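You operate a simulated robot arm through the tools that you are given. There is no shell and no other tool. Be economical: measure what you need, move in short steps, check, and stop when the job is done.

You run a simulated robot arm. Do the job below in one go: nothing can be reset, and whatever is moved stays where it is left.

Task
Bring the 2 litres in the tank up to 15 per cent with salt.
Fine: go by the plate, stir it in, put the scoop back and shut the lid.

The check looks at the end state, three seconds after you hand in, the way a careful person would. Anything else that was tipped, shoved, dropped, spilled or broken makes it a failure. A push-on lid holds only when it is set on centred and level and pressed home; a screw cap is set on level and turned clockwise until tight.

Robot
A 7-joint arm with a two-finger parallel gripper, fixed in place. Base frame: the origin is at the foot of the arm, x ahead of it, y to its left, z up; the work surface is at about z = 66. Units: cm, rad, N and s.
With the tool pointing down near the work surface it reaches from about 26 to 76 cm from the base axis. Its first joint turns from -2.897 to 2.897 rad. Payload 3.91 kg.
Tool frame: the origin (TCP) lies between the finger pads and is the grasp point; the fingertips stand 3 cm ahead of it; z points along the fingers, y is the line along which they close. Largest opening 11 cm; finger width 2, thickness 1; the body of the gripper, 4.8 by 11.2 cm, starts 5.5 cm behind the TCP.
Orientation is that of the tool frame in the base frame, as a unit quaternion [x, y, z, w]. With the fingers straight down and closing along the base's y, the tool's x points along the base's -x, its y along +y and its z along -z.

Tools
- The arm moves only by the tool servo_tool. Its argument "deltas" is a list of rows, each an object (a shift or turn left out is 0, a gripper value left out holds the last) with "translation": the shift along the tool's x, y, z in cm, a list of three; "rotation": the turn, a rotation vector about the tool's x, y, z in rad, a list of three. In form: [{"translation": [x, y, z], "rotation": [rx, ry, rz]}, ...]. A call has 1 to 8 rows; each row is the pose to reach, as a shift and turn from the pose commanded when the call began, along the tool's axes at that moment. "gripper" is the closure in counts, from 0 (fully open) to 255 (shut), set as the call begins (left out, the last holds). Each row takes 0.2 s and may step no farther than 5 cm and 0.15 rad from the row before; otherwise, or with a gripper value out of range, the whole call is refused. Where a pose cannot be reached the arm comes as near as it can. A force on the tool above 70 N (or 10 N above the force at the start of the call, whichever is more), or a blocked arm, ends the call early, and 0.2 s more pass. The fingers move at their own pace (about 15.3 cm/s each) and stop on an object; they squeeze with about 23 N. The grip force told is the motor's: it shows also when the fingers shut on nothing. Time passes only in rows, and 0.2 s behind the last, so rows that repeat a pose let the fingers close. The reply holds the time, the measured pose of the TCP, the force on the tool along the base axes, the opening and the grip force, in the units named above and with some noise.
- Cameras (640 x 400 px; columns grow to the right, rows downward): "scene" is fixed at [6.28, -51.38, 166.84]; the picture's right is [0.69, -0.73, 0.00], its down [-0.48, -0.46, -0.75] and it looks along [0.54, 0.51, -0.67] (base axes); focal length 259 px, centre (320, 200). "wrist" rides on the gripper at [-3.6, 0, -5.7] in the tool frame; the picture's right is [0.00, -1.00, 0.00], its down [0.97, 0.00, -0.24] and it looks along [0.24, 0.00, 0.97] (tool axes); focal length 218 px, centre (320, 200). There is no depth. A picture from a camera that has moved, and an enlarged one, comes with that camera's place and axes in the base frame and with its lens. The place of the scene camera against the robot may be out by one fixed shift of up to 2.5 cm in any direction.
- snapshot(camera): a new picture of that camera. It takes no simulated time.
- raise_lower(by): slides the trunk up (or, below 0, down) by that many cm; the arm rides with it, the base frame stays. It gives what a move gives, with no picture.
- close_up(camera, box): a new picture of the part [left, top, right, bottom] of that camera's present view, enlarged. It takes no simulated time.
- close_job(): hands the job in; it is judged then, once.

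Go step by step. Nothing tells you positions but the pictures and the camera data: compare them with the known pose of the tool, close in by small moves and look again before you grip or let go. The budget is 120 turns and 84 pictures, counting those below and the enlarged ones. Unless the task says otherwise, let go and move clear before handing in, and close with one line.

The tools are called after "Call:" as a command line: name --argument value ..., lists and objects as JSON in quotes. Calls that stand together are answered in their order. servo_tool: Moves the arm, as the interface text tells. Its arguments: {"type":"object","properties":{"deltas":{"type":"array"},"gripper":{"type":"number"}},"required":["deltas"]} The other tools are called the same way: raise_lower (by) slides the trunk up or down; snapshot (camera) takes a picture; close_up (camera, box) takes an enlarged picture of a part of a camera's view; close_job () hands the job in.

At the start:

```text
time_s: 0.0
tcp_pos: [40.19, -8.28, 140.05]
orientation: [0.0, 1.0, 0.0, 0.0]
force: [0.4, 1.0, 0.4]
width: 11.0
grip_force: 0.1
trunk travel left (down, up): [-57.5, 3.5]
```

scene: 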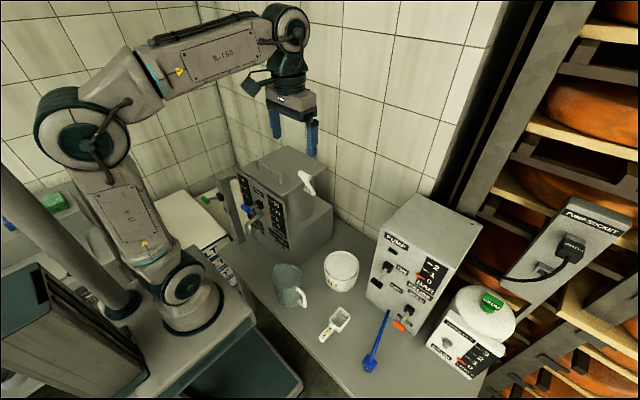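
wrist: 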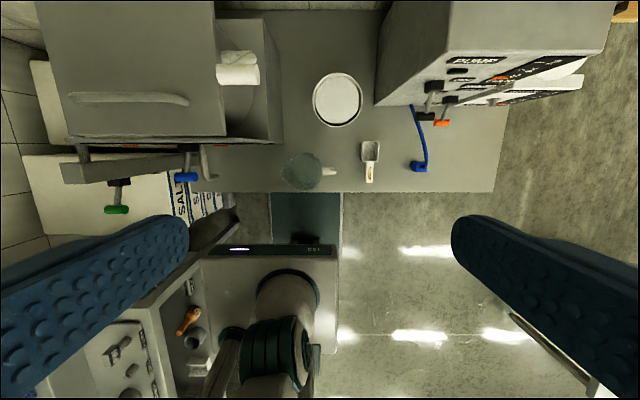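

I see a bench with a grey tank that has a lid and valves, a mug, a white tub, a scoop, a blue tool and a pump box. I'll enlarge the parts to read the plates.

Call:
close_up --camera "scene" --box '[180, 140, 340, 280]'

Call:
close_up --camera "scene" --box '[260, 240, 400, 380]'

Call:
close_up --camera "scene" --box '[360, 190, 640, 390]'

Call:
close_up --camera "wrist" --box '[240, 40, 520, 215]'

```text
2.86 times, centred on (260, 210) of scene
camera zoom: at [6.28, -51.38, 166.84], right [0.69, -0.73, 0.0], down [-0.48, -0.46, -0.75], along [0.54, 0.51, -0.67], focal length 741 px, centre (491, 171)
```

zoom: 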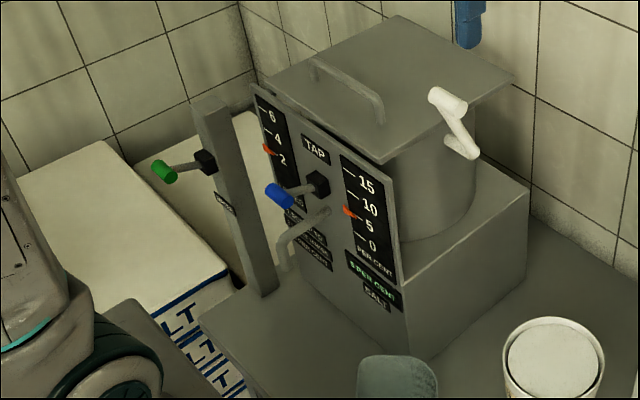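

```text
2.86 times, centred on (330, 310) of scene
camera zoom: at [6.28, -51.38, 166.84], right [0.69, -0.73, 0.0], down [-0.48, -0.46, -0.75], along [0.54, 0.51, -0.67], focal length 741 px, centre (291, -114)
```

zoom: 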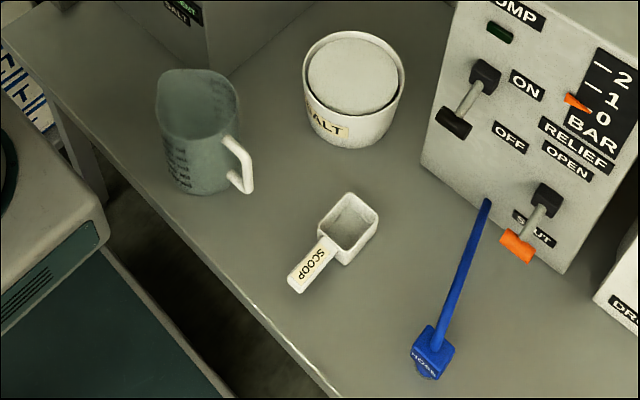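

```text
2.00 times, centred on (500, 290) of scene
camera zoom: at [6.28, -51.38, 166.84], right [0.69, -0.73, 0.0], down [-0.48, -0.46, -0.75], along [0.54, 0.51, -0.67], focal length 519 px, centre (-40, 20)
```

zoom: 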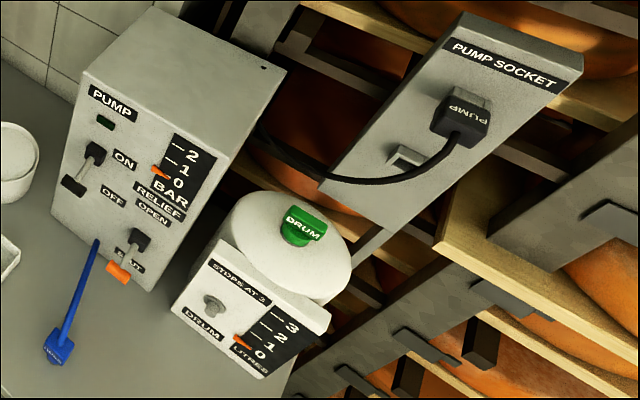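

```text
2.29 times, centred on (380, 128) of wrist
camera zoom: at [43.82, -8.27, 145.72], right [0.0, -1.0, 0.0], down [-0.97, 0.0, 0.24], along [-0.24, 0.0, -0.97], focal length 499 px, centre (183, 366)
```

zoom: 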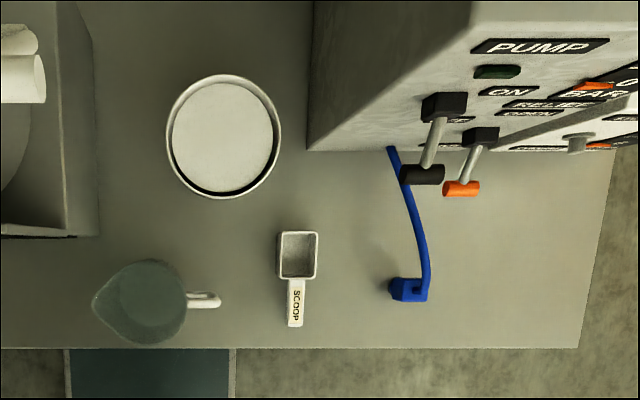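

The tank has a volume gauge and a per-cent gauge, with small plates below them. I'll enlarge those further.

Call:
close_up --camera "scene" --box '[235, 165, 299, 205]'

Call:
close_up --camera "scene" --box '[240, 200, 304, 250]'

Call:
close_up --camera "wrist" --box '[30, 0, 290, 230]'

```text
10.00 times, centred on (267, 185) of scene
camera zoom: at [6.28, -51.38, 166.84], right [0.69, -0.73, 0.0], down [-0.48, -0.46, -0.75], along [0.54, 0.51, -0.67], focal length 2593 px, centre (850, 350)
```

zoom: 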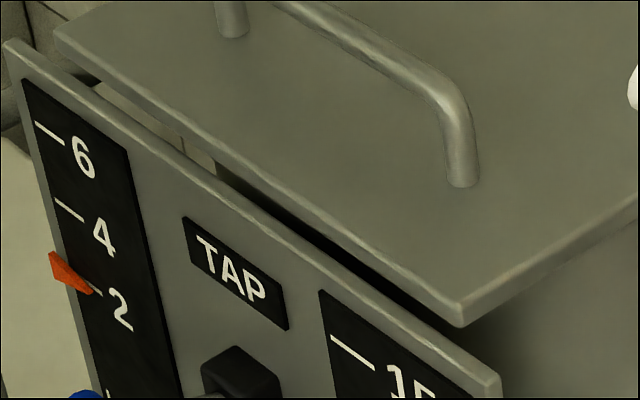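

```text
8.00 times, centred on (272, 225) of scene
camera zoom: at [6.28, -51.38, 166.84], right [0.69, -0.73, 0.0], down [-0.48, -0.46, -0.75], along [0.54, 0.51, -0.67], focal length 2075 px, centre (704, 0)
```

zoom: 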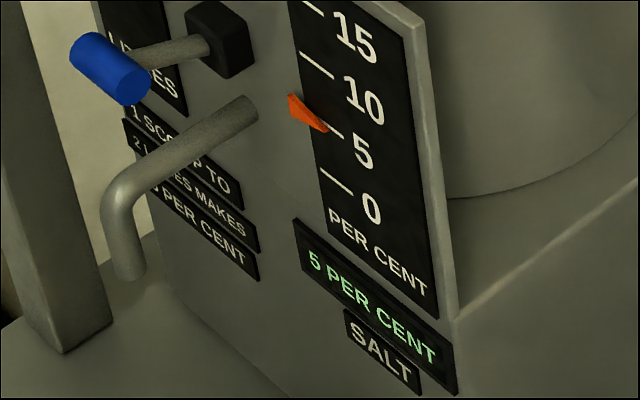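

```text
1.74 times, centred on (160, 115) of wrist
camera zoom: at [43.82, -8.27, 145.72], right [0.0, -1.0, 0.0], down [-0.97, 0.0, 0.24], along [-0.24, 0.0, -0.97], focal length 380 px, centre (598, 348)
```

zoom: 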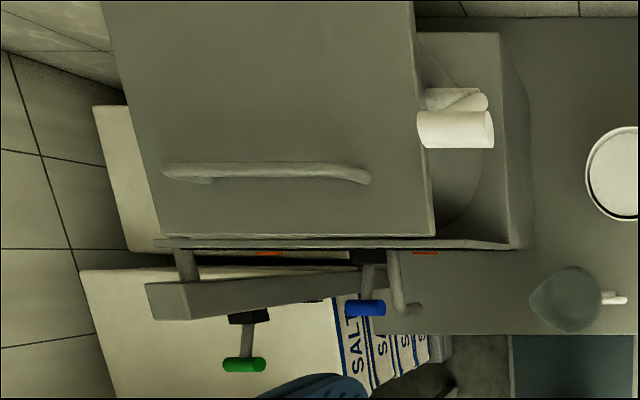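

The plate reads "1 scoop to 2 litres makes ? per cent", and the number is partly hidden by the spout. I'll enlarge the plate, the tub and the scoop.

Call:
close_up --camera "scene" --box '[252, 212, 276, 236]'

Call:
close_up --camera "scene" --box '[310, 240, 370, 350]'

Call:
close_up --camera "scene" --box '[230, 145, 330, 210]'

```text
16.00 times, centred on (264, 224) of scene
camera zoom: at [6.28, -51.38, 166.84], right [0.69, -0.73, 0.0], down [-0.48, -0.46, -0.75], along [0.54, 0.51, -0.67], focal length 4150 px, centre (1216, -184)
```

zoom: 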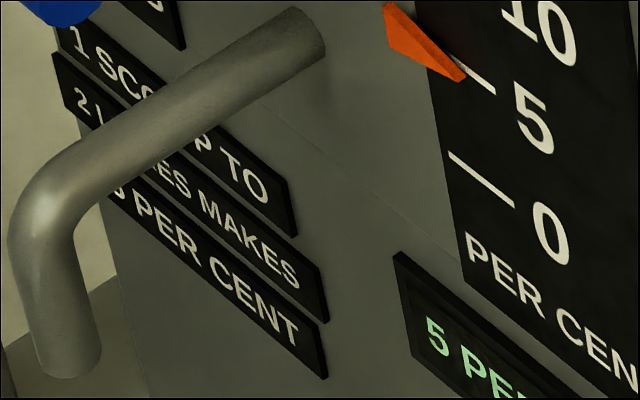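

```text
3.64 times, centred on (340, 295) of scene
camera zoom: at [6.28, -51.38, 166.84], right [0.69, -0.73, 0.0], down [-0.48, -0.46, -0.75], along [0.54, 0.51, -0.67], focal length 943 px, centre (247, -146)
```

zoom: 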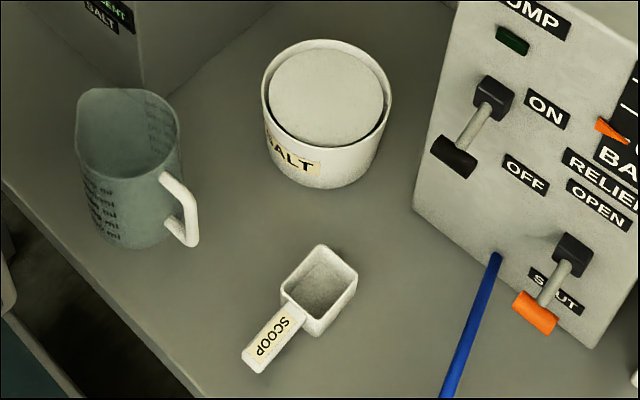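

```text
6.15 times, centred on (280, 178) of scene
camera zoom: at [6.28, -51.38, 166.84], right [0.69, -0.73, 0.0], down [-0.48, -0.46, -0.75], along [0.54, 0.51, -0.67], focal length 1596 px, centre (566, 338)
```

zoom: 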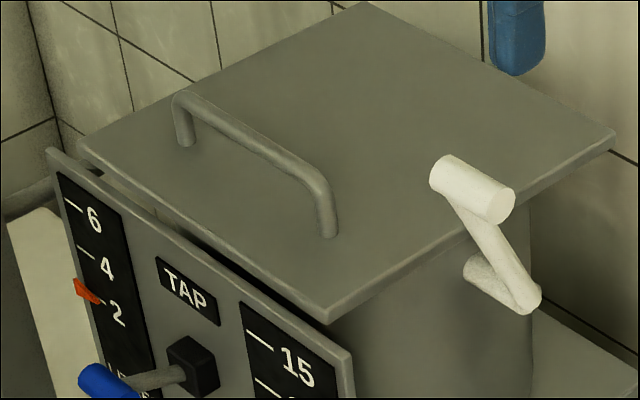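

The plate number is still hidden, so I'll move over the tank and use the wrist camera to look at the lid, its hinge and the crank.

Call:
servo_tool --deltas '[{"translation": [0, 5, 0]}, {"translation": [0, 10, 0]}, {"translation": [0, 15, 0]}, {"translation": [0, 20, 0]}, {"translation": [0, 25, 0]}, {"translation": [0, 30, 0]}]'

Call:
snapshot --camera "wrist"

Call:
snapshot --camera "scene"

```text
time_s: 1.4
tcp_pos: [40.25, 21.85, 139.86]
orientation: [-0.001, 1.0, -0.001, 0.0]
force: [1.1, 1.3, -0.2]
width: 11.02
grip_force: 0.2
trunk travel left (down, up): [-57.5, 3.5]
```

```text
71 pictures are left
camera wrist: at [43.82, 21.96, 145.59], right [0.0, -1.0, 0.0], down [-0.97, 0.0, 0.24], along [-0.24, 0.0, -0.97], focal length 218 px, centre (320, 200)
```

wrist: 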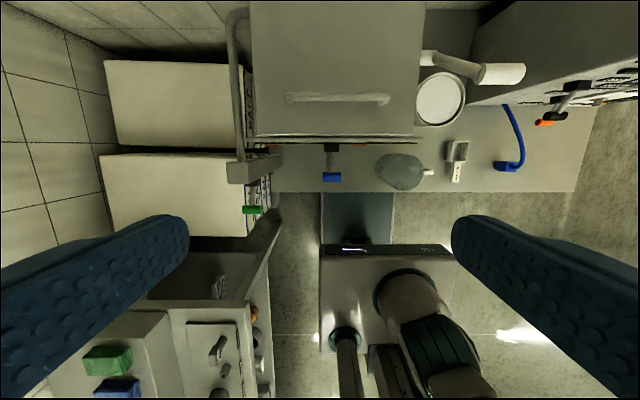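

```text
70 pictures are left
```

scene: 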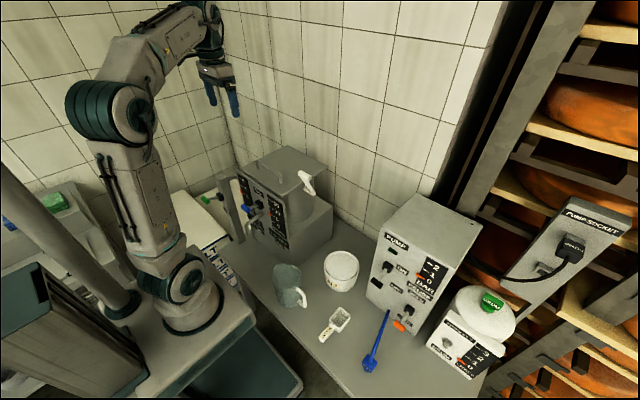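

The lid handle looks to be near (51, 19.5, 111) and the crank handle near (52, 1, 118). I'll move further forward to see the rear of the lid.

Call:
servo_tool --deltas '[{"translation": [-5, -3, -3]}, {"translation": [-10, -6, -6]}, {"translation": [-14, -9, -8]}]'

Call:
snapshot --camera "wrist"

```text
refused: row 1 steps farther than a row can; nothing moved
```

```text
69 pictures are left
camera wrist: at [43.82, 21.96, 145.59], right [0.0, -1.0, 0.0], down [-0.97, 0.0, 0.24], along [-0.24, 0.0, -0.97], focal length 218 px, centre (320, 200)
```

wrist: 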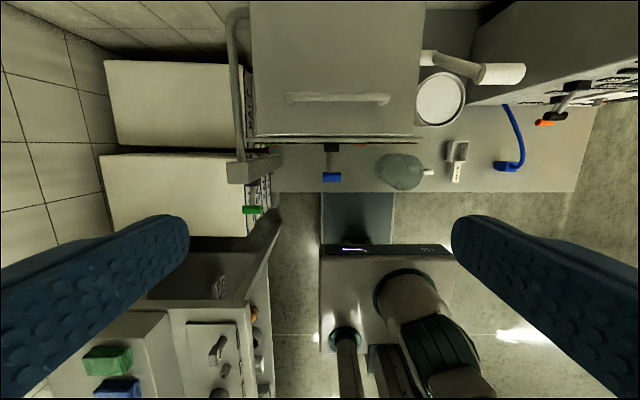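

The step was too long, so I'll redo it in shorter ones.

Call:
servo_tool --deltas '[{"translation": [-4, -2, -1]}, {"translation": [-8, -4, -2]}, {"translation": [-12, -6, -3]}, {"translation": [-16, -8, -4]}]'

Call:
snapshot --camera "wrist"

```text
time_s: 2.4
tcp_pos: [53.61, 14.58, 143.63]
orientation: [0.001, 1.0, 0.0, 0.001]
force: [-0.8, -0.3, 1.1]
width: 10.99
grip_force: 0.0
out of reach, approached as far as the arm can: row 4
trunk travel left (down, up): [-57.5, 3.5]
```

```text
68 pictures are left
camera wrist: at [57.11, 14.6, 149.23], right [0.0, -1.0, 0.0], down [-0.97, 0.0, 0.24], along [-0.24, 0.0, -0.97], focal length 218 px, centre (320, 200)
```

wrist: 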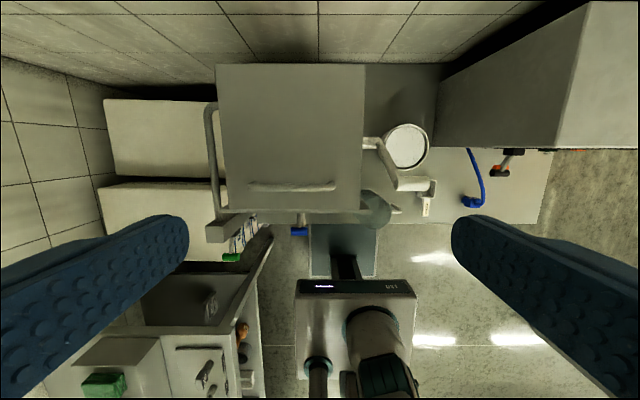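

The lid measures about 28 x 26 cm with its handle centred near (50, 19.7), and it is probably hinged at the back, near x≈70. I'll turn the tool a quarter turn so the fingers close along x, and come down above the handle.

Call:
servo_tool --deltas '[{"translation": [0.5, 0.6, 2], "rotation": [0, 0, 0.15]}, {"translation": [1, 1.2, 4], "rotation": [0, 0, 0.3]}, {"translation": [1.5, 1.8, 6], "rotation": [0, 0, 0.45]}, {"translation": [2, 2.4, 8], "rotation": [0, 0, 0.6]}, {"translation": [2.5, 3, 10], "rotation": [0, 0, 0.75]}, {"translation": [3, 3.6, 12], "rotation": [0, 0, 0.9]}, {"translation": [3.3, 4.2, 14], "rotation": [0, 0, 1.05]}, {"translation": [3.6, 5, 16], "rotation": [0, 0, 1.2]}]'

```text
time_s: 4.2
tcp_pos: [50.37, 19.51, 127.46]
orientation: [0.565, 0.825, 0.0, -0.001]
force: [0.0, -0.5, 0.3]
width: 11.0
grip_force: 0.1
trunk travel left (down, up): [-57.5, 3.5]
```

Next I'll finish the quarter turn and look.

Call:
servo_tool --deltas '[{"rotation": [0, 0, 0.125]}, {"rotation": [0, 0, 0.25]}, {"rotation": [0, 0, 0.371]}]'

Call:
snapshot --camera "wrist"

Call:
close_up --camera "scene" --box '[200, 60, 360, 240]'

```text
time_s: 5.0
tcp_pos: [50.28, 19.54, 127.42]
orientation: [0.708, 0.706, 0.0, 0.0]
force: [0.8, -0.7, 0.2]
width: 11.01
grip_force: 0.0
trunk travel left (down, up): [-57.5, 3.5]
```

```text
67 pictures are left
camera wrist: at [50.16, 15.99, 133.14], right [-1.0, 0.0, 0.0], down [0.0, 0.97, 0.24], along [0.0, 0.24, -0.97], focal length 218 px, centre (320, 200)
```

wrist: 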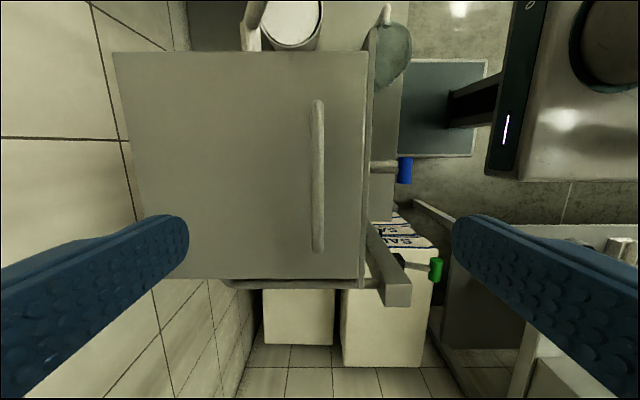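

```text
2.22 times, centred on (280, 150) of scene
camera zoom: at [6.28, -51.38, 166.84], right [0.69, -0.73, 0.0], down [-0.48, -0.46, -0.75], along [0.54, 0.51, -0.67], focal length 576 px, centre (409, 311)
```

zoom: 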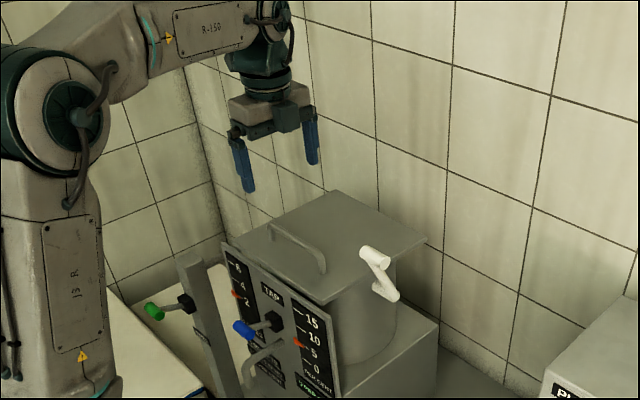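

The handle bar sits directly under the tool at x≈50.4. I'll go down to 115 and look again.

Call:
servo_tool --deltas '[{"translation": [0, 0, 4]}, {"translation": [0, 0, 8]}, {"translation": [0, 0, 12.4]}]'

Call:
snapshot --camera "wrist"

Call:
close_up --camera "scene" --box '[230, 120, 330, 200]'

```text
time_s: 5.8
tcp_pos: [50.38, 19.5, 115.03]
orientation: [0.707, 0.707, 0.001, 0.0]
force: [0.3, -0.4, -0.3]
width: 11.01
grip_force: 0.1
trunk travel left (down, up): [-57.5, 3.5]
```

```text
65 pictures are left
camera wrist: at [50.24, 15.95, 120.71], right [-1.0, 0.0, 0.0], down [0.0, 0.97, 0.24], along [0.0, 0.24, -0.97], focal length 218 px, centre (320, 200)
```

wrist: 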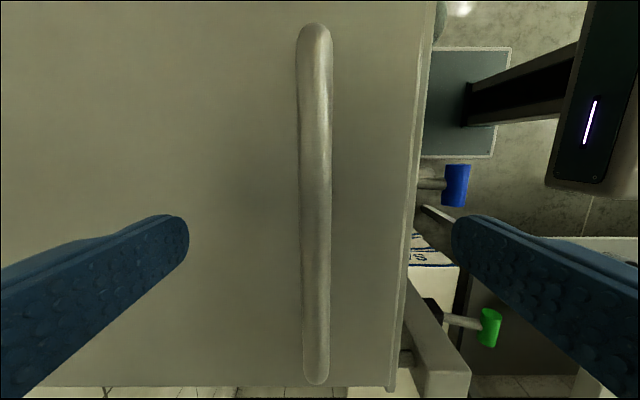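

```text
5.00 times, centred on (280, 160) of scene
camera zoom: at [6.28, -51.38, 166.84], right [0.69, -0.73, 0.0], down [-0.48, -0.46, -0.75], along [0.54, 0.51, -0.67], focal length 1297 px, centre (520, 400)
```

zoom: 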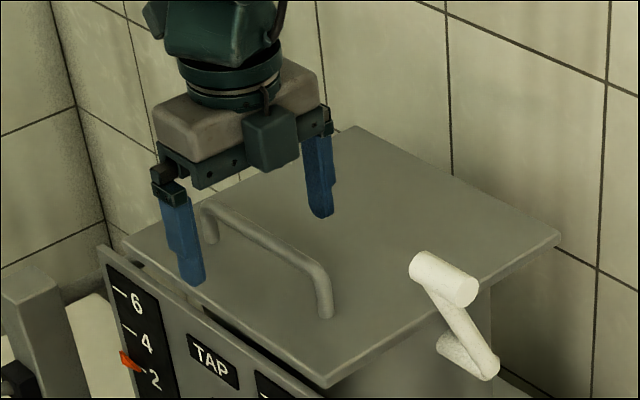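

The bar centre is near (50.4, 19.7, 112). I'll lower a little so the bar sits ahead of the TCP and close on it.

Call:
servo_tool --deltas '[{"translation": [0, 0, 1]}, {"translation": [0, 0, 2]}]'

Call:
servo_tool --deltas '[{"translation": [0, 0, 0]}, {"translation": [0, 0, 0]}, {"translation": [0, 0, 0]}]' --gripper 255

Call:
snapshot --camera "wrist"

```text
time_s: 6.4
tcp_pos: [50.28, 19.6, 113.01]
orientation: [0.707, 0.707, 0.0, 0.001]
force: [-0.4, -0.2, -1.2]
width: 10.98
grip_force: 0.1
trunk travel left (down, up): [-57.5, 3.5]
```

```text
time_s: 7.2
tcp_pos: [50.49, 19.61, 112.98]
orientation: [0.707, 0.707, 0.0, 0.0]
force: [10.2, 2.0, 1.4]
width: 1.15
grip_force: 44.6
trunk travel left (down, up): [-57.5, 3.5]
```

```text
63 pictures are left
camera wrist: at [50.39, 15.98, 118.7], right [-1.0, 0.0, 0.0], down [0.0, 0.97, 0.24], along [0.0, 0.24, -0.97], focal length 218 px, centre (320, 200)
```

wrist: 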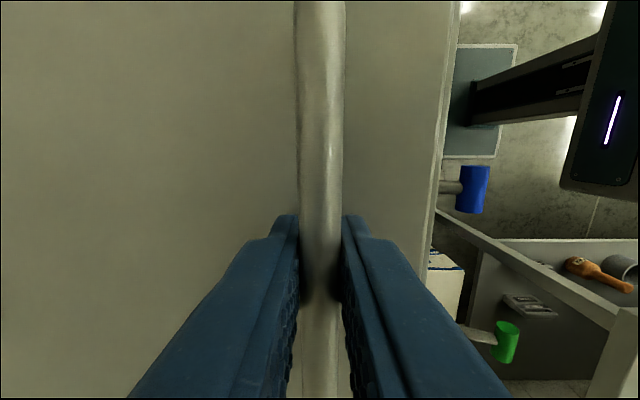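

The bar is held. I'll lift a little along the expected hinge arc and watch the forces.

Call:
servo_tool --deltas '[{"translation": [0, 0.2, -1.2]}, {"translation": [0, 0.5, -2.4]}, {"translation": [0, 0.9, -3.7]}, {"translation": [0, 1.5, -5]}]'

Call:
snapshot --camera "scene"

```text
time_s: 8.2
tcp_pos: [52.16, 19.6, 117.87]
orientation: [0.708, 0.706, -0.002, 0.0]
force: [20.2, 1.0, -10.5]
width: 1.15
grip_force: 44.6
trunk travel left (down, up): [-57.5, 3.5]
```

```text
62 pictures are left
```

scene: 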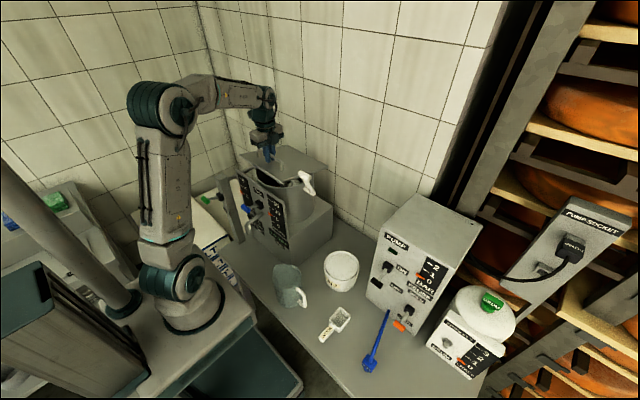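

The lid is hinged at the back and is swinging up. I'll continue along the arc, slightly further towards +x.

Call:
servo_tool --deltas '[{"translation": [0, 1.1, -1.5]}, {"translation": [0, 2.1, -3.0]}, {"translation": [0, 3.2, -4.4]}, {"translation": [0, 4.4, -5.7]}, {"translation": [0, 5.7, -6.9]}, {"translation": [0, 7.05, -8]}]'

Call:
close_up --camera "scene" --box '[200, 60, 360, 240]'

```text
time_s: 9.6
tcp_pos: [58.93, 19.47, 125.83]
orientation: [0.707, 0.707, 0.001, 0.0]
force: [3.0, -2.2, -5.4]
width: 1.17
grip_force: 45.3
trunk travel left (down, up): [-57.5, 3.5]
```

```text
2.22 times, centred on (280, 150) of scene
camera zoom: at [6.28, -51.38, 166.84], right [0.69, -0.73, 0.0], down [-0.48, -0.46, -0.75], along [0.54, 0.51, -0.67], focal length 576 px, centre (409, 311)
```

zoom: 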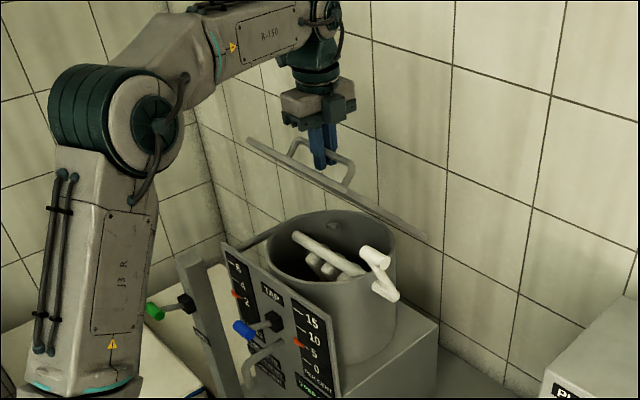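

The lid is at about 45° and I can see the paddle inside the tank. I'll carry on upward while tilting the tool outward to gain reach.

Call:
servo_tool --deltas '[{"translation": [0, 1.3, -0.9], "rotation": [-0.06, 0, 0]}, {"translation": [0, 2.7, -1.7], "rotation": [-0.12, 0, 0]}, {"translation": [0, 4.2, -2.4], "rotation": [-0.18, 0, 0]}, {"translation": [0, 5.2, -2.8], "rotation": [-0.24, 0, 0]}, {"translation": [0, 6.3, -3.1], "rotation": [-0.3, 0, 0]}]'

Call:
close_up --camera "scene" --box '[200, 60, 360, 240]'

```text
time_s: 10.8
tcp_pos: [65.09, 19.61, 129.13]
orientation: [0.699, 0.699, 0.105, 0.105]
force: [0.7, -0.9, -6.6]
width: 1.18
grip_force: 45.1
trunk travel left (down, up): [-57.5, 3.5]
```

```text
2.22 times, centred on (280, 150) of scene
camera zoom: at [6.28, -51.38, 166.84], right [0.69, -0.73, 0.0], down [-0.48, -0.46, -0.75], along [0.54, 0.51, -0.67], focal length 576 px, centre (409, 311)
```

zoom: 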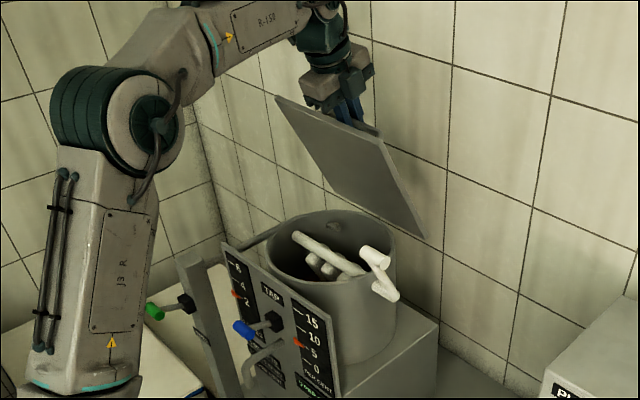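

The lid is at about 63° and still pulling down, so I'll go on along the arc.

Call:
servo_tool --deltas '[{"translation": [0, 1.1, 0.05]}, {"translation": [0, 2.14, 0.19]}, {"translation": [0, 3.15, 0.35]}, {"translation": [0, 4.17, 0.56]}]'

Call:
close_up --camera "scene" --box '[200, 60, 360, 240]'

```text
time_s: 11.8
tcp_pos: [69.42, 19.54, 129.93]
orientation: [0.699, 0.699, 0.106, 0.106]
force: [1.3, -1.4, -4.0]
width: 1.15
grip_force: 45.5
trunk travel left (down, up): [-57.5, 3.5]
```

```text
2.22 times, centred on (280, 150) of scene
camera zoom: at [6.28, -51.38, 166.84], right [0.69, -0.73, 0.0], down [-0.48, -0.46, -0.75], along [0.54, 0.51, -0.67], focal length 576 px, centre (409, 311)
```

zoom: 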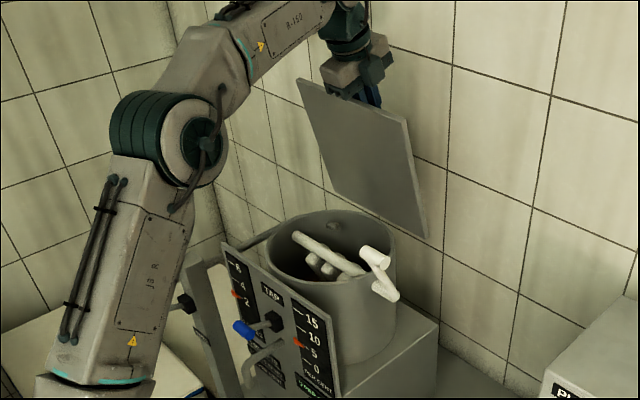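

It is at about 75° and the load is falling. I'll continue towards vertical.

Call:
servo_tool --deltas '[{"translation": [0, 1.0, 0.28]}, {"translation": [0, 2.0, 0.6]}, {"translation": [0, 3.0, 0.94]}, {"translation": [0, 3.95, 1.28]}, {"translation": [0, 4.9, 1.75]}, {"translation": [0, 5.85, 2.23]}]'

Call:
close_up --camera "scene" --box '[200, 60, 360, 240]'

```text
time_s: 13.2
tcp_pos: [72.92, 19.41, 129.42]
orientation: [0.698, 0.699, 0.111, 0.108]
force: [5.2, 17.8, 40.1]
width: 1.06
grip_force: 45.2
out of reach, approached as far as the arm can: row 4, 5, 6
trunk travel left (down, up): [-57.5, 3.5]
```

```text
2.22 times, centred on (280, 150) of scene
camera zoom: at [6.28, -51.38, 166.84], right [0.69, -0.73, 0.0], down [-0.48, -0.46, -0.75], along [0.54, 0.51, -0.67], focal length 576 px, centre (409, 311)
```

zoom: 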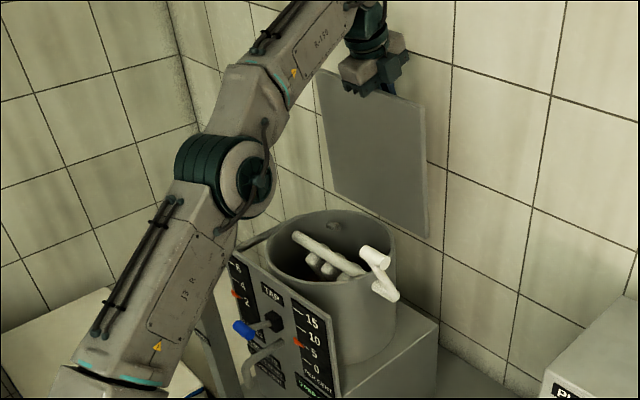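

The lid is nearly upright and I'm at the edge of reach, pressing on something. I'll ease up a little, then open the fingers slightly to see whether the lid stays.

Call:
servo_tool --deltas '[{"translation": [0, 0, -0.5]}, {"translation": [0, 0, -1.0]}]'

Call:
snapshot --camera "wrist"

```text
time_s: 13.8
tcp_pos: [72.77, 19.33, 129.4]
orientation: [0.699, 0.7, 0.103, 0.104]
force: [-0.5, 17.2, 4.4]
width: 1.19
grip_force: 45.0
trunk travel left (down, up): [-57.5, 3.5]
```

```text
57 pictures are left
camera wrist: at [71.07, 15.78, 134.87], right [-0.96, 0.0, -0.29], down [-0.07, 0.97, 0.23], along [0.28, 0.24, -0.93], focal length 218 px, centre (320, 200)
```

wrist: 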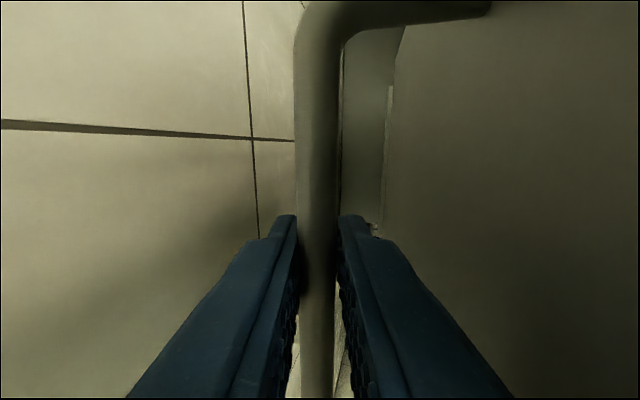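

There is still a gap between the inner finger and the lid. I'll open to about 2 cm, keeping the bar captured, and watch.

Call:
servo_tool --deltas '[{"translation": [0, 0, 0]}, {"translation": [0, 0, 0]}, {"translation": [0, 0, 0]}, {"translation": [0, 0, 0]}, {"translation": [0, 0, 0]}]' --gripper 205

Call:
snapshot --camera "wrist"

```text
time_s: 15.0
tcp_pos: [72.85, 18.99, 129.86]
orientation: [0.699, 0.699, 0.106, 0.105]
force: [0.6, 0.3, 0.0]
width: 2.17
grip_force: 0.2
trunk travel left (down, up): [-57.5, 3.5]
```

```text
56 pictures are left
camera wrist: at [71.1, 15.42, 135.21], right [-0.96, 0.0, -0.3], down [-0.07, 0.97, 0.23], along [0.29, 0.24, -0.93], focal length 218 px, centre (320, 200)
```

wrist: 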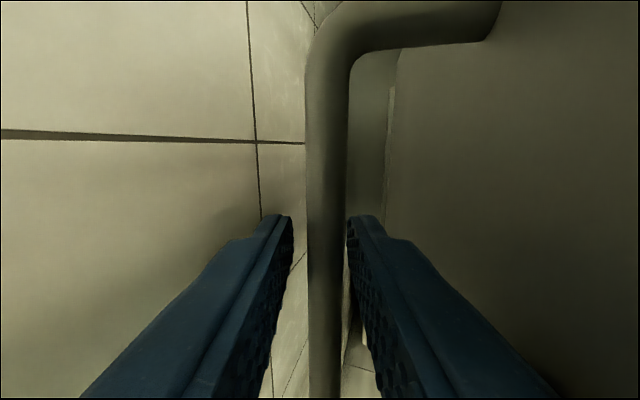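

The forces are about zero and the bar is near the inner finger. I'll shift the tool slightly towards -x to see whether the lid follows or stays put.

Call:
servo_tool --deltas '[{"translation": [0, -0.5, 0]}, {"translation": [0, -0.5, 0]}, {"translation": [0, -0.5, 0]}, {"translation": [0, -0.5, 0]}]'

Call:
snapshot --camera "wrist"

```text
time_s: 16.0
tcp_pos: [72.49, 19.11, 129.68]
orientation: [0.699, 0.699, 0.106, 0.106]
force: [0.7, 0.3, -0.2]
width: 2.19
grip_force: 0.1
trunk travel left (down, up): [-57.5, 3.5]
```

```text
55 pictures are left
camera wrist: at [70.65, 15.45, 135.1], right [-0.96, 0.0, -0.3], down [-0.07, 0.97, 0.23], along [0.29, 0.24, -0.93], focal length 218 px, centre (320, 200)
```

wrist: 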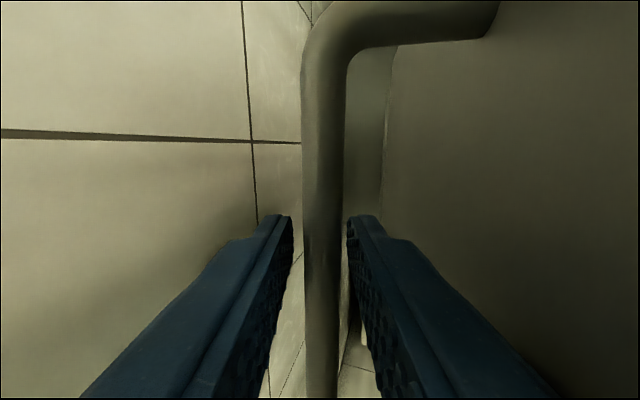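

The bar moved away from the inner finger, so the lid seems to stay. One more small shift will confirm it.

Call:
servo_tool --deltas '[{"translation": [0, -0.4, 0]}, {"translation": [0, -0.4, 0]}, {"translation": [0, -0.4, 0]}, {"translation": [0, -0.4, 0]}, {"translation": [0, -0.4, 0]}]'

Call:
snapshot --camera "wrist"

```text
time_s: 17.2
tcp_pos: [72.08, 19.07, 129.54]
orientation: [0.7, 0.699, 0.106, 0.105]
force: [-0.4, 0.9, 0.5]
width: 2.16
grip_force: 0.1
trunk travel left (down, up): [-57.5, 3.5]
```

```text
54 pictures are left
camera wrist: at [70.28, 15.44, 134.97], right [-0.96, 0.0, -0.3], down [-0.07, 0.97, 0.23], along [0.29, 0.24, -0.93], focal length 218 px, centre (320, 200)
```

wrist: 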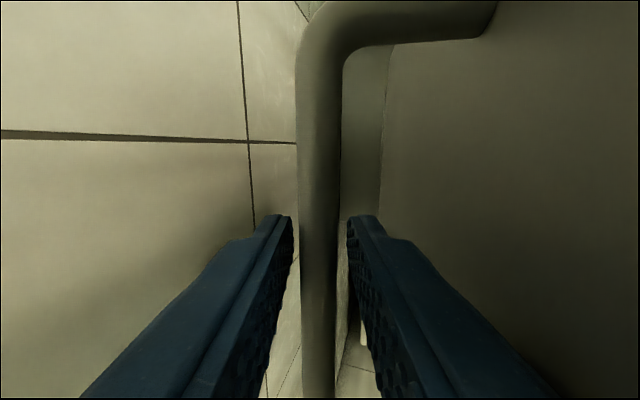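

The bar may be drifting slowly after the tool. I'll wait a second without moving to check.

Call:
servo_tool --deltas '[{"translation": [0, 0, 0]}, {"translation": [0, 0, 0]}, {"translation": [0, 0, 0]}, {"translation": [0, 0, 0]}, {"translation": [0, 0, 0]}, {"translation": [0, 0, 0]}, {"translation": [0, 0, 0]}, {"translation": [0, 0, 0]}]'

Call:
snapshot --camera "wrist"

```text
time_s: 19.0
tcp_pos: [72.04, 19.03, 129.49]
orientation: [0.699, 0.699, 0.106, 0.106]
force: [-0.2, 0.0, -0.4]
width: 2.15
grip_force: 0.2
trunk travel left (down, up): [-57.5, 3.5]
```

```text
53 pictures are left
camera wrist: at [70.28, 15.44, 134.97], right [-0.96, 0.0, -0.3], down [-0.07, 0.97, 0.23], along [0.29, 0.24, -0.93], focal length 218 px, centre (320, 200)
```

wrist: 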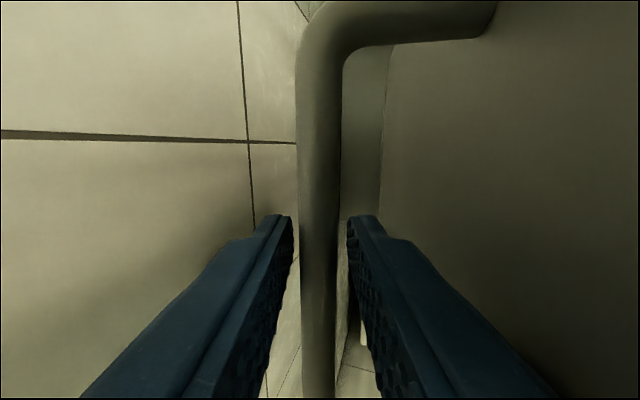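

The lid stays up by itself with nothing touching it. I'll raise the trunk to lift the fingers straight off the bar.

Call:
raise_lower --by 3.4

Call:
snapshot --camera "wrist"

```text
time_s: 19.8
tcp_pos: [71.99, 19.04, 132.92]
orientation: [0.699, 0.699, 0.106, 0.106]
force: [0.9, -0.3, -0.2]
width: 2.17
grip_force: 0.1
trunk travel left (down, up): [-60.9, 0.1]
```

```text
52 pictures are left
camera wrist: at [70.3, 15.45, 138.37], right [-0.96, 0.0, -0.3], down [-0.07, 0.97, 0.23], along [0.29, 0.24, -0.93], focal length 218 px, centre (320, 200)
```

wrist: 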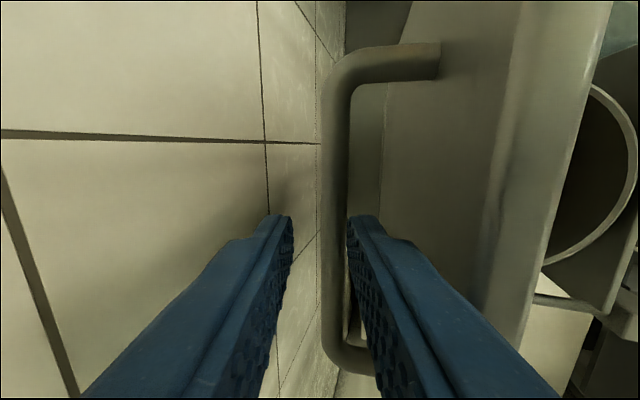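

The tips just clear the bar. I'll go further up, nearly straight.

Call:
servo_tool --deltas '[{"translation": [0, 0.3, -1]}, {"translation": [0, 0.6, -2]}, {"translation": [0, 0.9, -3]}, {"translation": [0, 1.2, -4]}]'

Call:
snapshot --camera "wrist"

```text
time_s: 20.8
tcp_pos: [71.25, 18.62, 135.8]
orientation: [0.699, 0.699, 0.106, 0.105]
force: [0.6, 0.1, -0.5]
width: 2.17
grip_force: 0.1
out of reach, approached as far as the arm can: row 2, 3, 4
trunk travel left (down, up): [-60.9, 0.1]
```

```text
51 pictures are left
camera wrist: at [69.46, 15.11, 141.19], right [-0.96, 0.0, -0.3], down [-0.07, 0.97, 0.23], along [0.29, 0.24, -0.93], focal length 218 px, centre (320, 200)
```

wrist: 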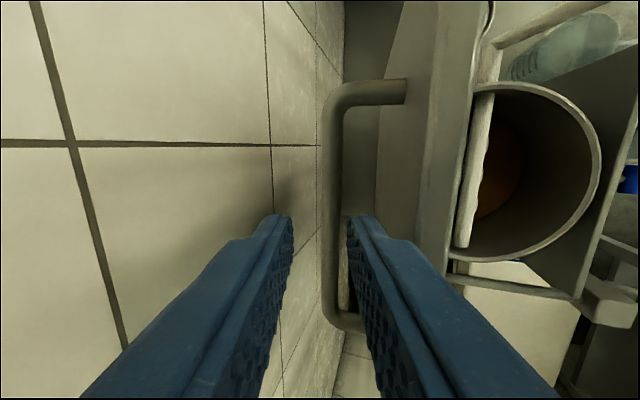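

The tips are near the lid's top edge, behind it. I'll slide out sideways towards -y, past the lid's right side.

Call:
servo_tool --deltas '[{"translation": [-4, 0, 0]}, {"translation": [-8, 0, 0]}, {"translation": [-12, 0, 0]}, {"translation": [-16, 0, 0]}, {"translation": [-20, 0, 0]}]'

Call:
snapshot --camera "scene"

```text
time_s: 22.0
tcp_pos: [71.21, -1.51, 135.81]
orientation: [0.7, 0.698, 0.105, 0.106]
force: [-0.2, 0.3, -0.4]
width: 2.15
grip_force: 0.0
trunk travel left (down, up): [-60.9, 0.1]
```

```text
50 pictures are left
```

scene: 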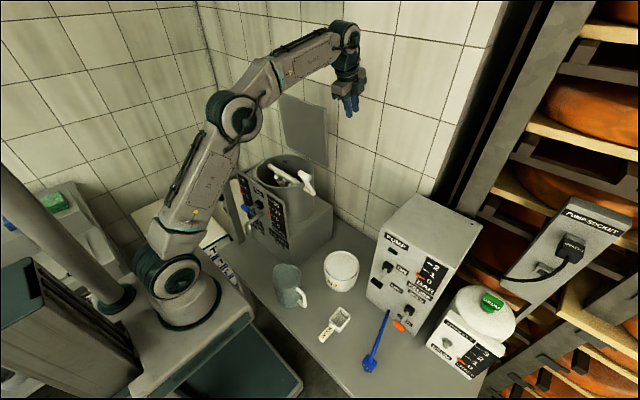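

The lid stands open. Now I'll withdraw and set the tool vertical, then turn it for the scoop.

Call:
servo_tool --deltas '[{"translation": [0, -4, -1.2], "rotation": [0.06, 0, 0]}, {"translation": [-1, -8, -2.4], "rotation": [0.12, 0, 0]}, {"translation": [-3, -12, -3.6], "rotation": [0.18, 0, 0]}, {"translation": [-5, -16, -4.8], "rotation": [0.24, 0, 0]}, {"translation": [-7, -20, -6], "rotation": [0.3, 0, 0]}]' --gripper 0

Call:
servo_tool --deltas '[{"translation": [-2, 0, 2], "rotation": [0, 0, -0.15]}, {"translation": [-4, -1, 4], "rotation": [0, 0, -0.3]}, {"translation": [-6, -2, 6], "rotation": [0, 0, -0.45]}, {"translation": [-8, -3, 8], "rotation": [0, 0, -0.6]}, {"translation": [-10, -4, 10], "rotation": [0, 0, -0.75]}, {"translation": [-12, -5, 12], "rotation": [0, 0, -0.9]}, {"translation": [-14, -6, 14], "rotation": [0, 0, -1.05]}, {"translation": [-16, -7, 16], "rotation": [0, 0, -1.2]}]'

```text
time_s: 23.2
tcp_pos: [50.12, -8.46, 135.81]
orientation: [0.707, 0.707, 0.0, 0.0]
force: [-0.5, -0.2, 0.6]
width: 10.97
grip_force: 0.0
trunk travel left (down, up): [-60.9, 0.1]
```

```text
time_s: 25.0
tcp_pos: [43.32, -24.6, 119.76]
orientation: [0.184, 0.983, 0.0, 0.0]
force: [-0.5, -0.3, 0.9]
width: 11.0
grip_force: 0.1
trunk travel left (down, up): [-60.9, 0.1]
```

Finishing the turn and descending to see the scoop and the tub.

Call:
servo_tool --deltas '[{"translation": [0, 0, 4], "rotation": [0, 0, -0.125]}, {"translation": [0, 0, 8], "rotation": [0, 0, -0.25]}, {"translation": [0, 0, 12], "rotation": [0, 0, -0.371]}, {"translation": [0, 0, 16], "rotation": [0, 0, -0.371]}, {"translation": [0, 0, 20], "rotation": [0, 0, -0.371]}]'

Call:
snapshot --camera "wrist"

```text
time_s: 26.2
tcp_pos: [43.37, -24.43, 99.79]
orientation: [0.0, 1.0, -0.001, 0.0]
force: [0.0, -0.7, -0.4]
width: 11.01
grip_force: 0.0
trunk travel left (down, up): [-60.9, 0.1]
```

```text
49 pictures are left
camera wrist: at [46.77, -24.39, 105.4], right [0.0, -1.0, 0.0], down [-0.97, 0.0, 0.24], along [-0.24, 0.0, -0.97], focal length 218 px, centre (320, 200)
```

wrist: 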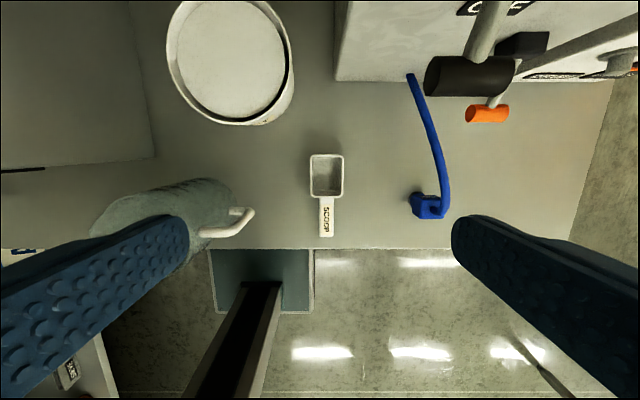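

The scoop handle lies around x 31–38, y -25.6, with its bowl at x 38–45.7. I'll move over the handle and come down for a closer look.

Call:
servo_tool --deltas '[{"translation": [3, -0.4, 3]}, {"translation": [6, -0.8, 7]}, {"translation": [9.4, -1.2, 10]}, {"translation": [9.4, -1.2, 14.5]}, {"translation": [9.4, -1.2, 19]}]'

Call:
snapshot --camera "wrist"

Call:
close_up --camera "scene" --box '[290, 240, 410, 360]'

```text
refused: row 2 steps farther than a row can; nothing moved
```

```text
48 pictures are left
camera wrist: at [46.77, -24.39, 105.4], right [0.0, -1.0, 0.0], down [-0.97, 0.0, 0.24], along [-0.24, 0.0, -0.97], focal length 218 px, centre (320, 200)
```

wrist: 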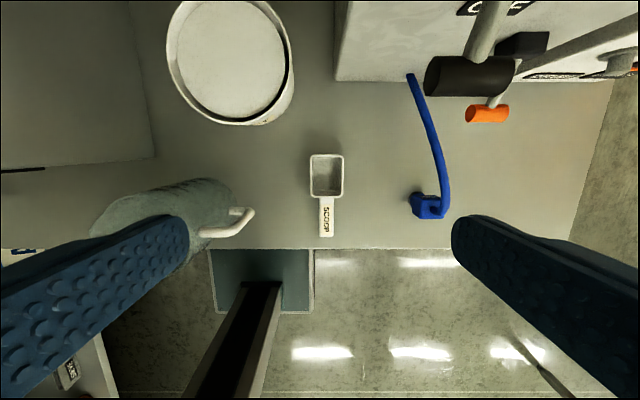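

```text
3.33 times, centred on (350, 300) of scene
camera zoom: at [6.28, -51.38, 166.84], right [0.69, -0.73, 0.0], down [-0.48, -0.46, -0.75], along [0.54, 0.51, -0.67], focal length 864 px, centre (220, -133)
```

zoom: 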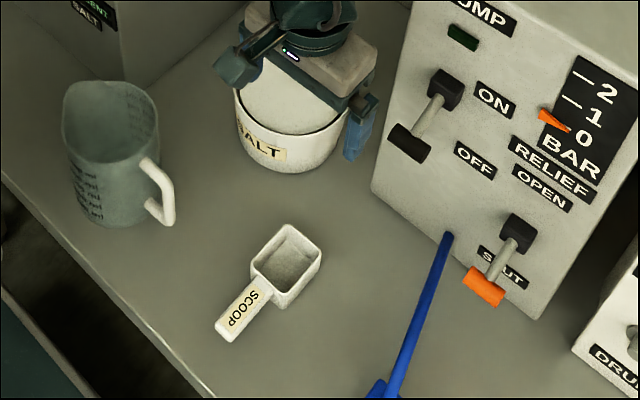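

Again in shorter steps, with the fingers part closed so they stay clear of the mug.

Call:
servo_tool --deltas '[{"translation": [3, -0.4, 3]}, {"translation": [6, -0.8, 6.5]}, {"translation": [9, -1.2, 10]}, {"translation": [9, -1.2, 14.5]}, {"translation": [9, -1.2, 19]}]' --gripper 116

Call:
snapshot --camera "wrist"

```text
time_s: 27.4
tcp_pos: [34.39, -25.58, 80.73]
orientation: [0.0, 1.0, 0.0, 0.0]
force: [1.5, -0.5, 0.0]
width: 5.98
grip_force: 0.1
trunk travel left (down, up): [-60.9, 0.1]
```

```text
46 pictures are left
camera wrist: at [37.88, -25.57, 86.34], right [0.0, -1.0, 0.0], down [-0.97, 0.0, 0.24], along [-0.24, 0.0, -0.97], focal length 218 px, centre (320, 200)
```

wrist: 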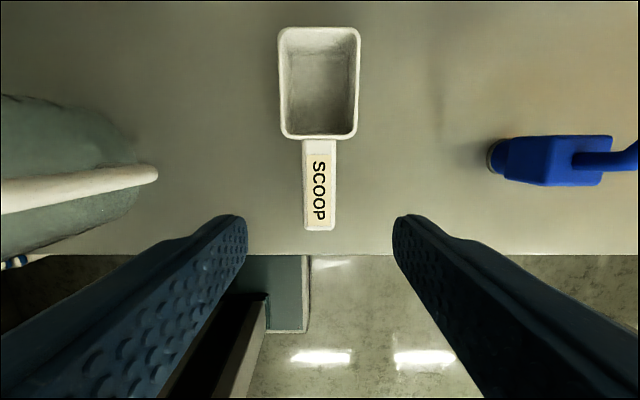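

The handle is centred under the tool. I'll go down until the tips are just above the bench, then close.

Call:
servo_tool --deltas '[{"translation": [0, 0, 4]}, {"translation": [0, 0, 8]}, {"translation": [0, 0, 10.3]}]'

Call:
close_up --camera "scene" --box '[300, 290, 380, 360]'

```text
time_s: 28.2
tcp_pos: [34.39, -25.61, 70.46]
orientation: [0.001, 1.0, 0.0, 0.0]
force: [0.4, -0.8, 0.3]
width: 6.01
grip_force: 0.0
trunk travel left (down, up): [-60.9, 0.1]
```

```text
5.71 times, centred on (340, 325) of scene
camera zoom: at [6.28, -51.38, 166.84], right [0.69, -0.73, 0.0], down [-0.48, -0.46, -0.75], along [0.54, 0.51, -0.67], focal length 1482 px, centre (206, -514)
```

zoom: 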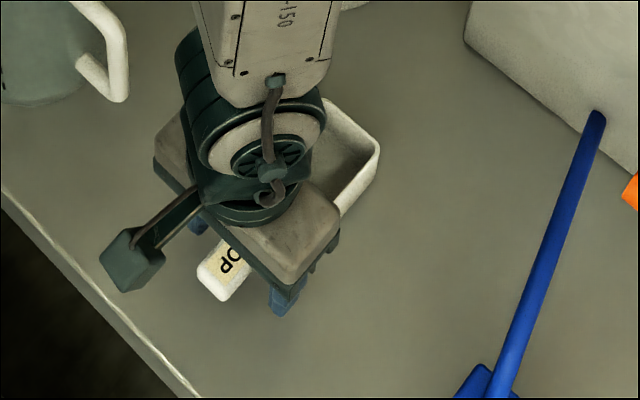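

The fingers straddle the handle, so I'll close.

Call:
servo_tool --deltas '[{"translation": [0, 0, 0.4]}, {"translation": [0, 0, 0.4]}, {"translation": [0, 0, 0.4]}, {"translation": [0, 0, 0.4]}]' --gripper 255

Call:
snapshot --camera "wrist"

```text
time_s: 29.2
tcp_pos: [34.3, -25.66, 70.06]
orientation: [0.0, 1.0, -0.002, 0.001]
force: [-2.4, -0.4, 12.6]
width: 2.51
grip_force: 23.0
trunk travel left (down, up): [-60.9, 0.1]
```

```text
44 pictures are left
camera wrist: at [37.83, -25.56, 75.67], right [0.0, -1.0, 0.0], down [-0.97, 0.0, 0.24], along [-0.24, 0.0, -0.97], focal length 218 px, centre (320, 200)
```

wrist: 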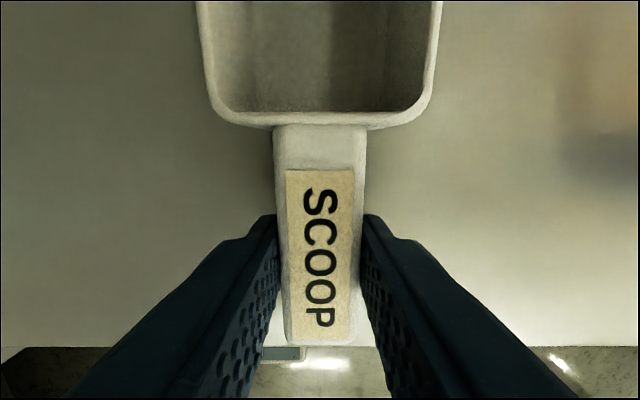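

The scoop is held at the handle; the place to return it is TCP (34.3, -25.65, 70.1). I'll lift it up and look.

Call:
servo_tool --deltas '[{"translation": [0, 0, -2]}, {"translation": [0, 0, -6]}, {"translation": [0, 0, -10.5]}, {"translation": [0, 0, -15]}, {"translation": [0, 0, -19.5]}]'

Call:
servo_tool --deltas '[{"translation": [-3, 3.5, 0]}, {"translation": [-6, 7, 0]}, {"translation": [-9, 10.5, 0]}, {"translation": [-12, 12, 0]}]'

Call:
snapshot --camera "wrist"

```text
time_s: 30.4
tcp_pos: [34.34, -25.32, 89.57]
orientation: [0.0, 1.0, -0.001, 0.0]
force: [0.2, 0.1, -1.3]
width: 2.54
grip_force: 22.8
trunk travel left (down, up): [-60.9, 0.1]
```

```text
time_s: 31.4
tcp_pos: [46.38, -13.51, 89.45]
orientation: [0.001, 1.0, 0.0, 0.0]
force: [0.3, 0.4, 0.0]
width: 2.53
grip_force: 23.3
trunk travel left (down, up): [-60.9, 0.1]
```

```text
43 pictures are left
camera wrist: at [49.9, -13.47, 95.12], right [0.0, -1.0, 0.0], down [-0.97, 0.0, 0.24], along [-0.24, 0.0, -0.97], focal length 218 px, centre (320, 200)
```

wrist: 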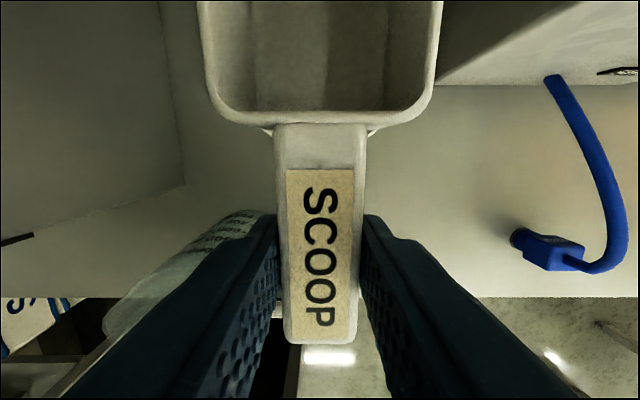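

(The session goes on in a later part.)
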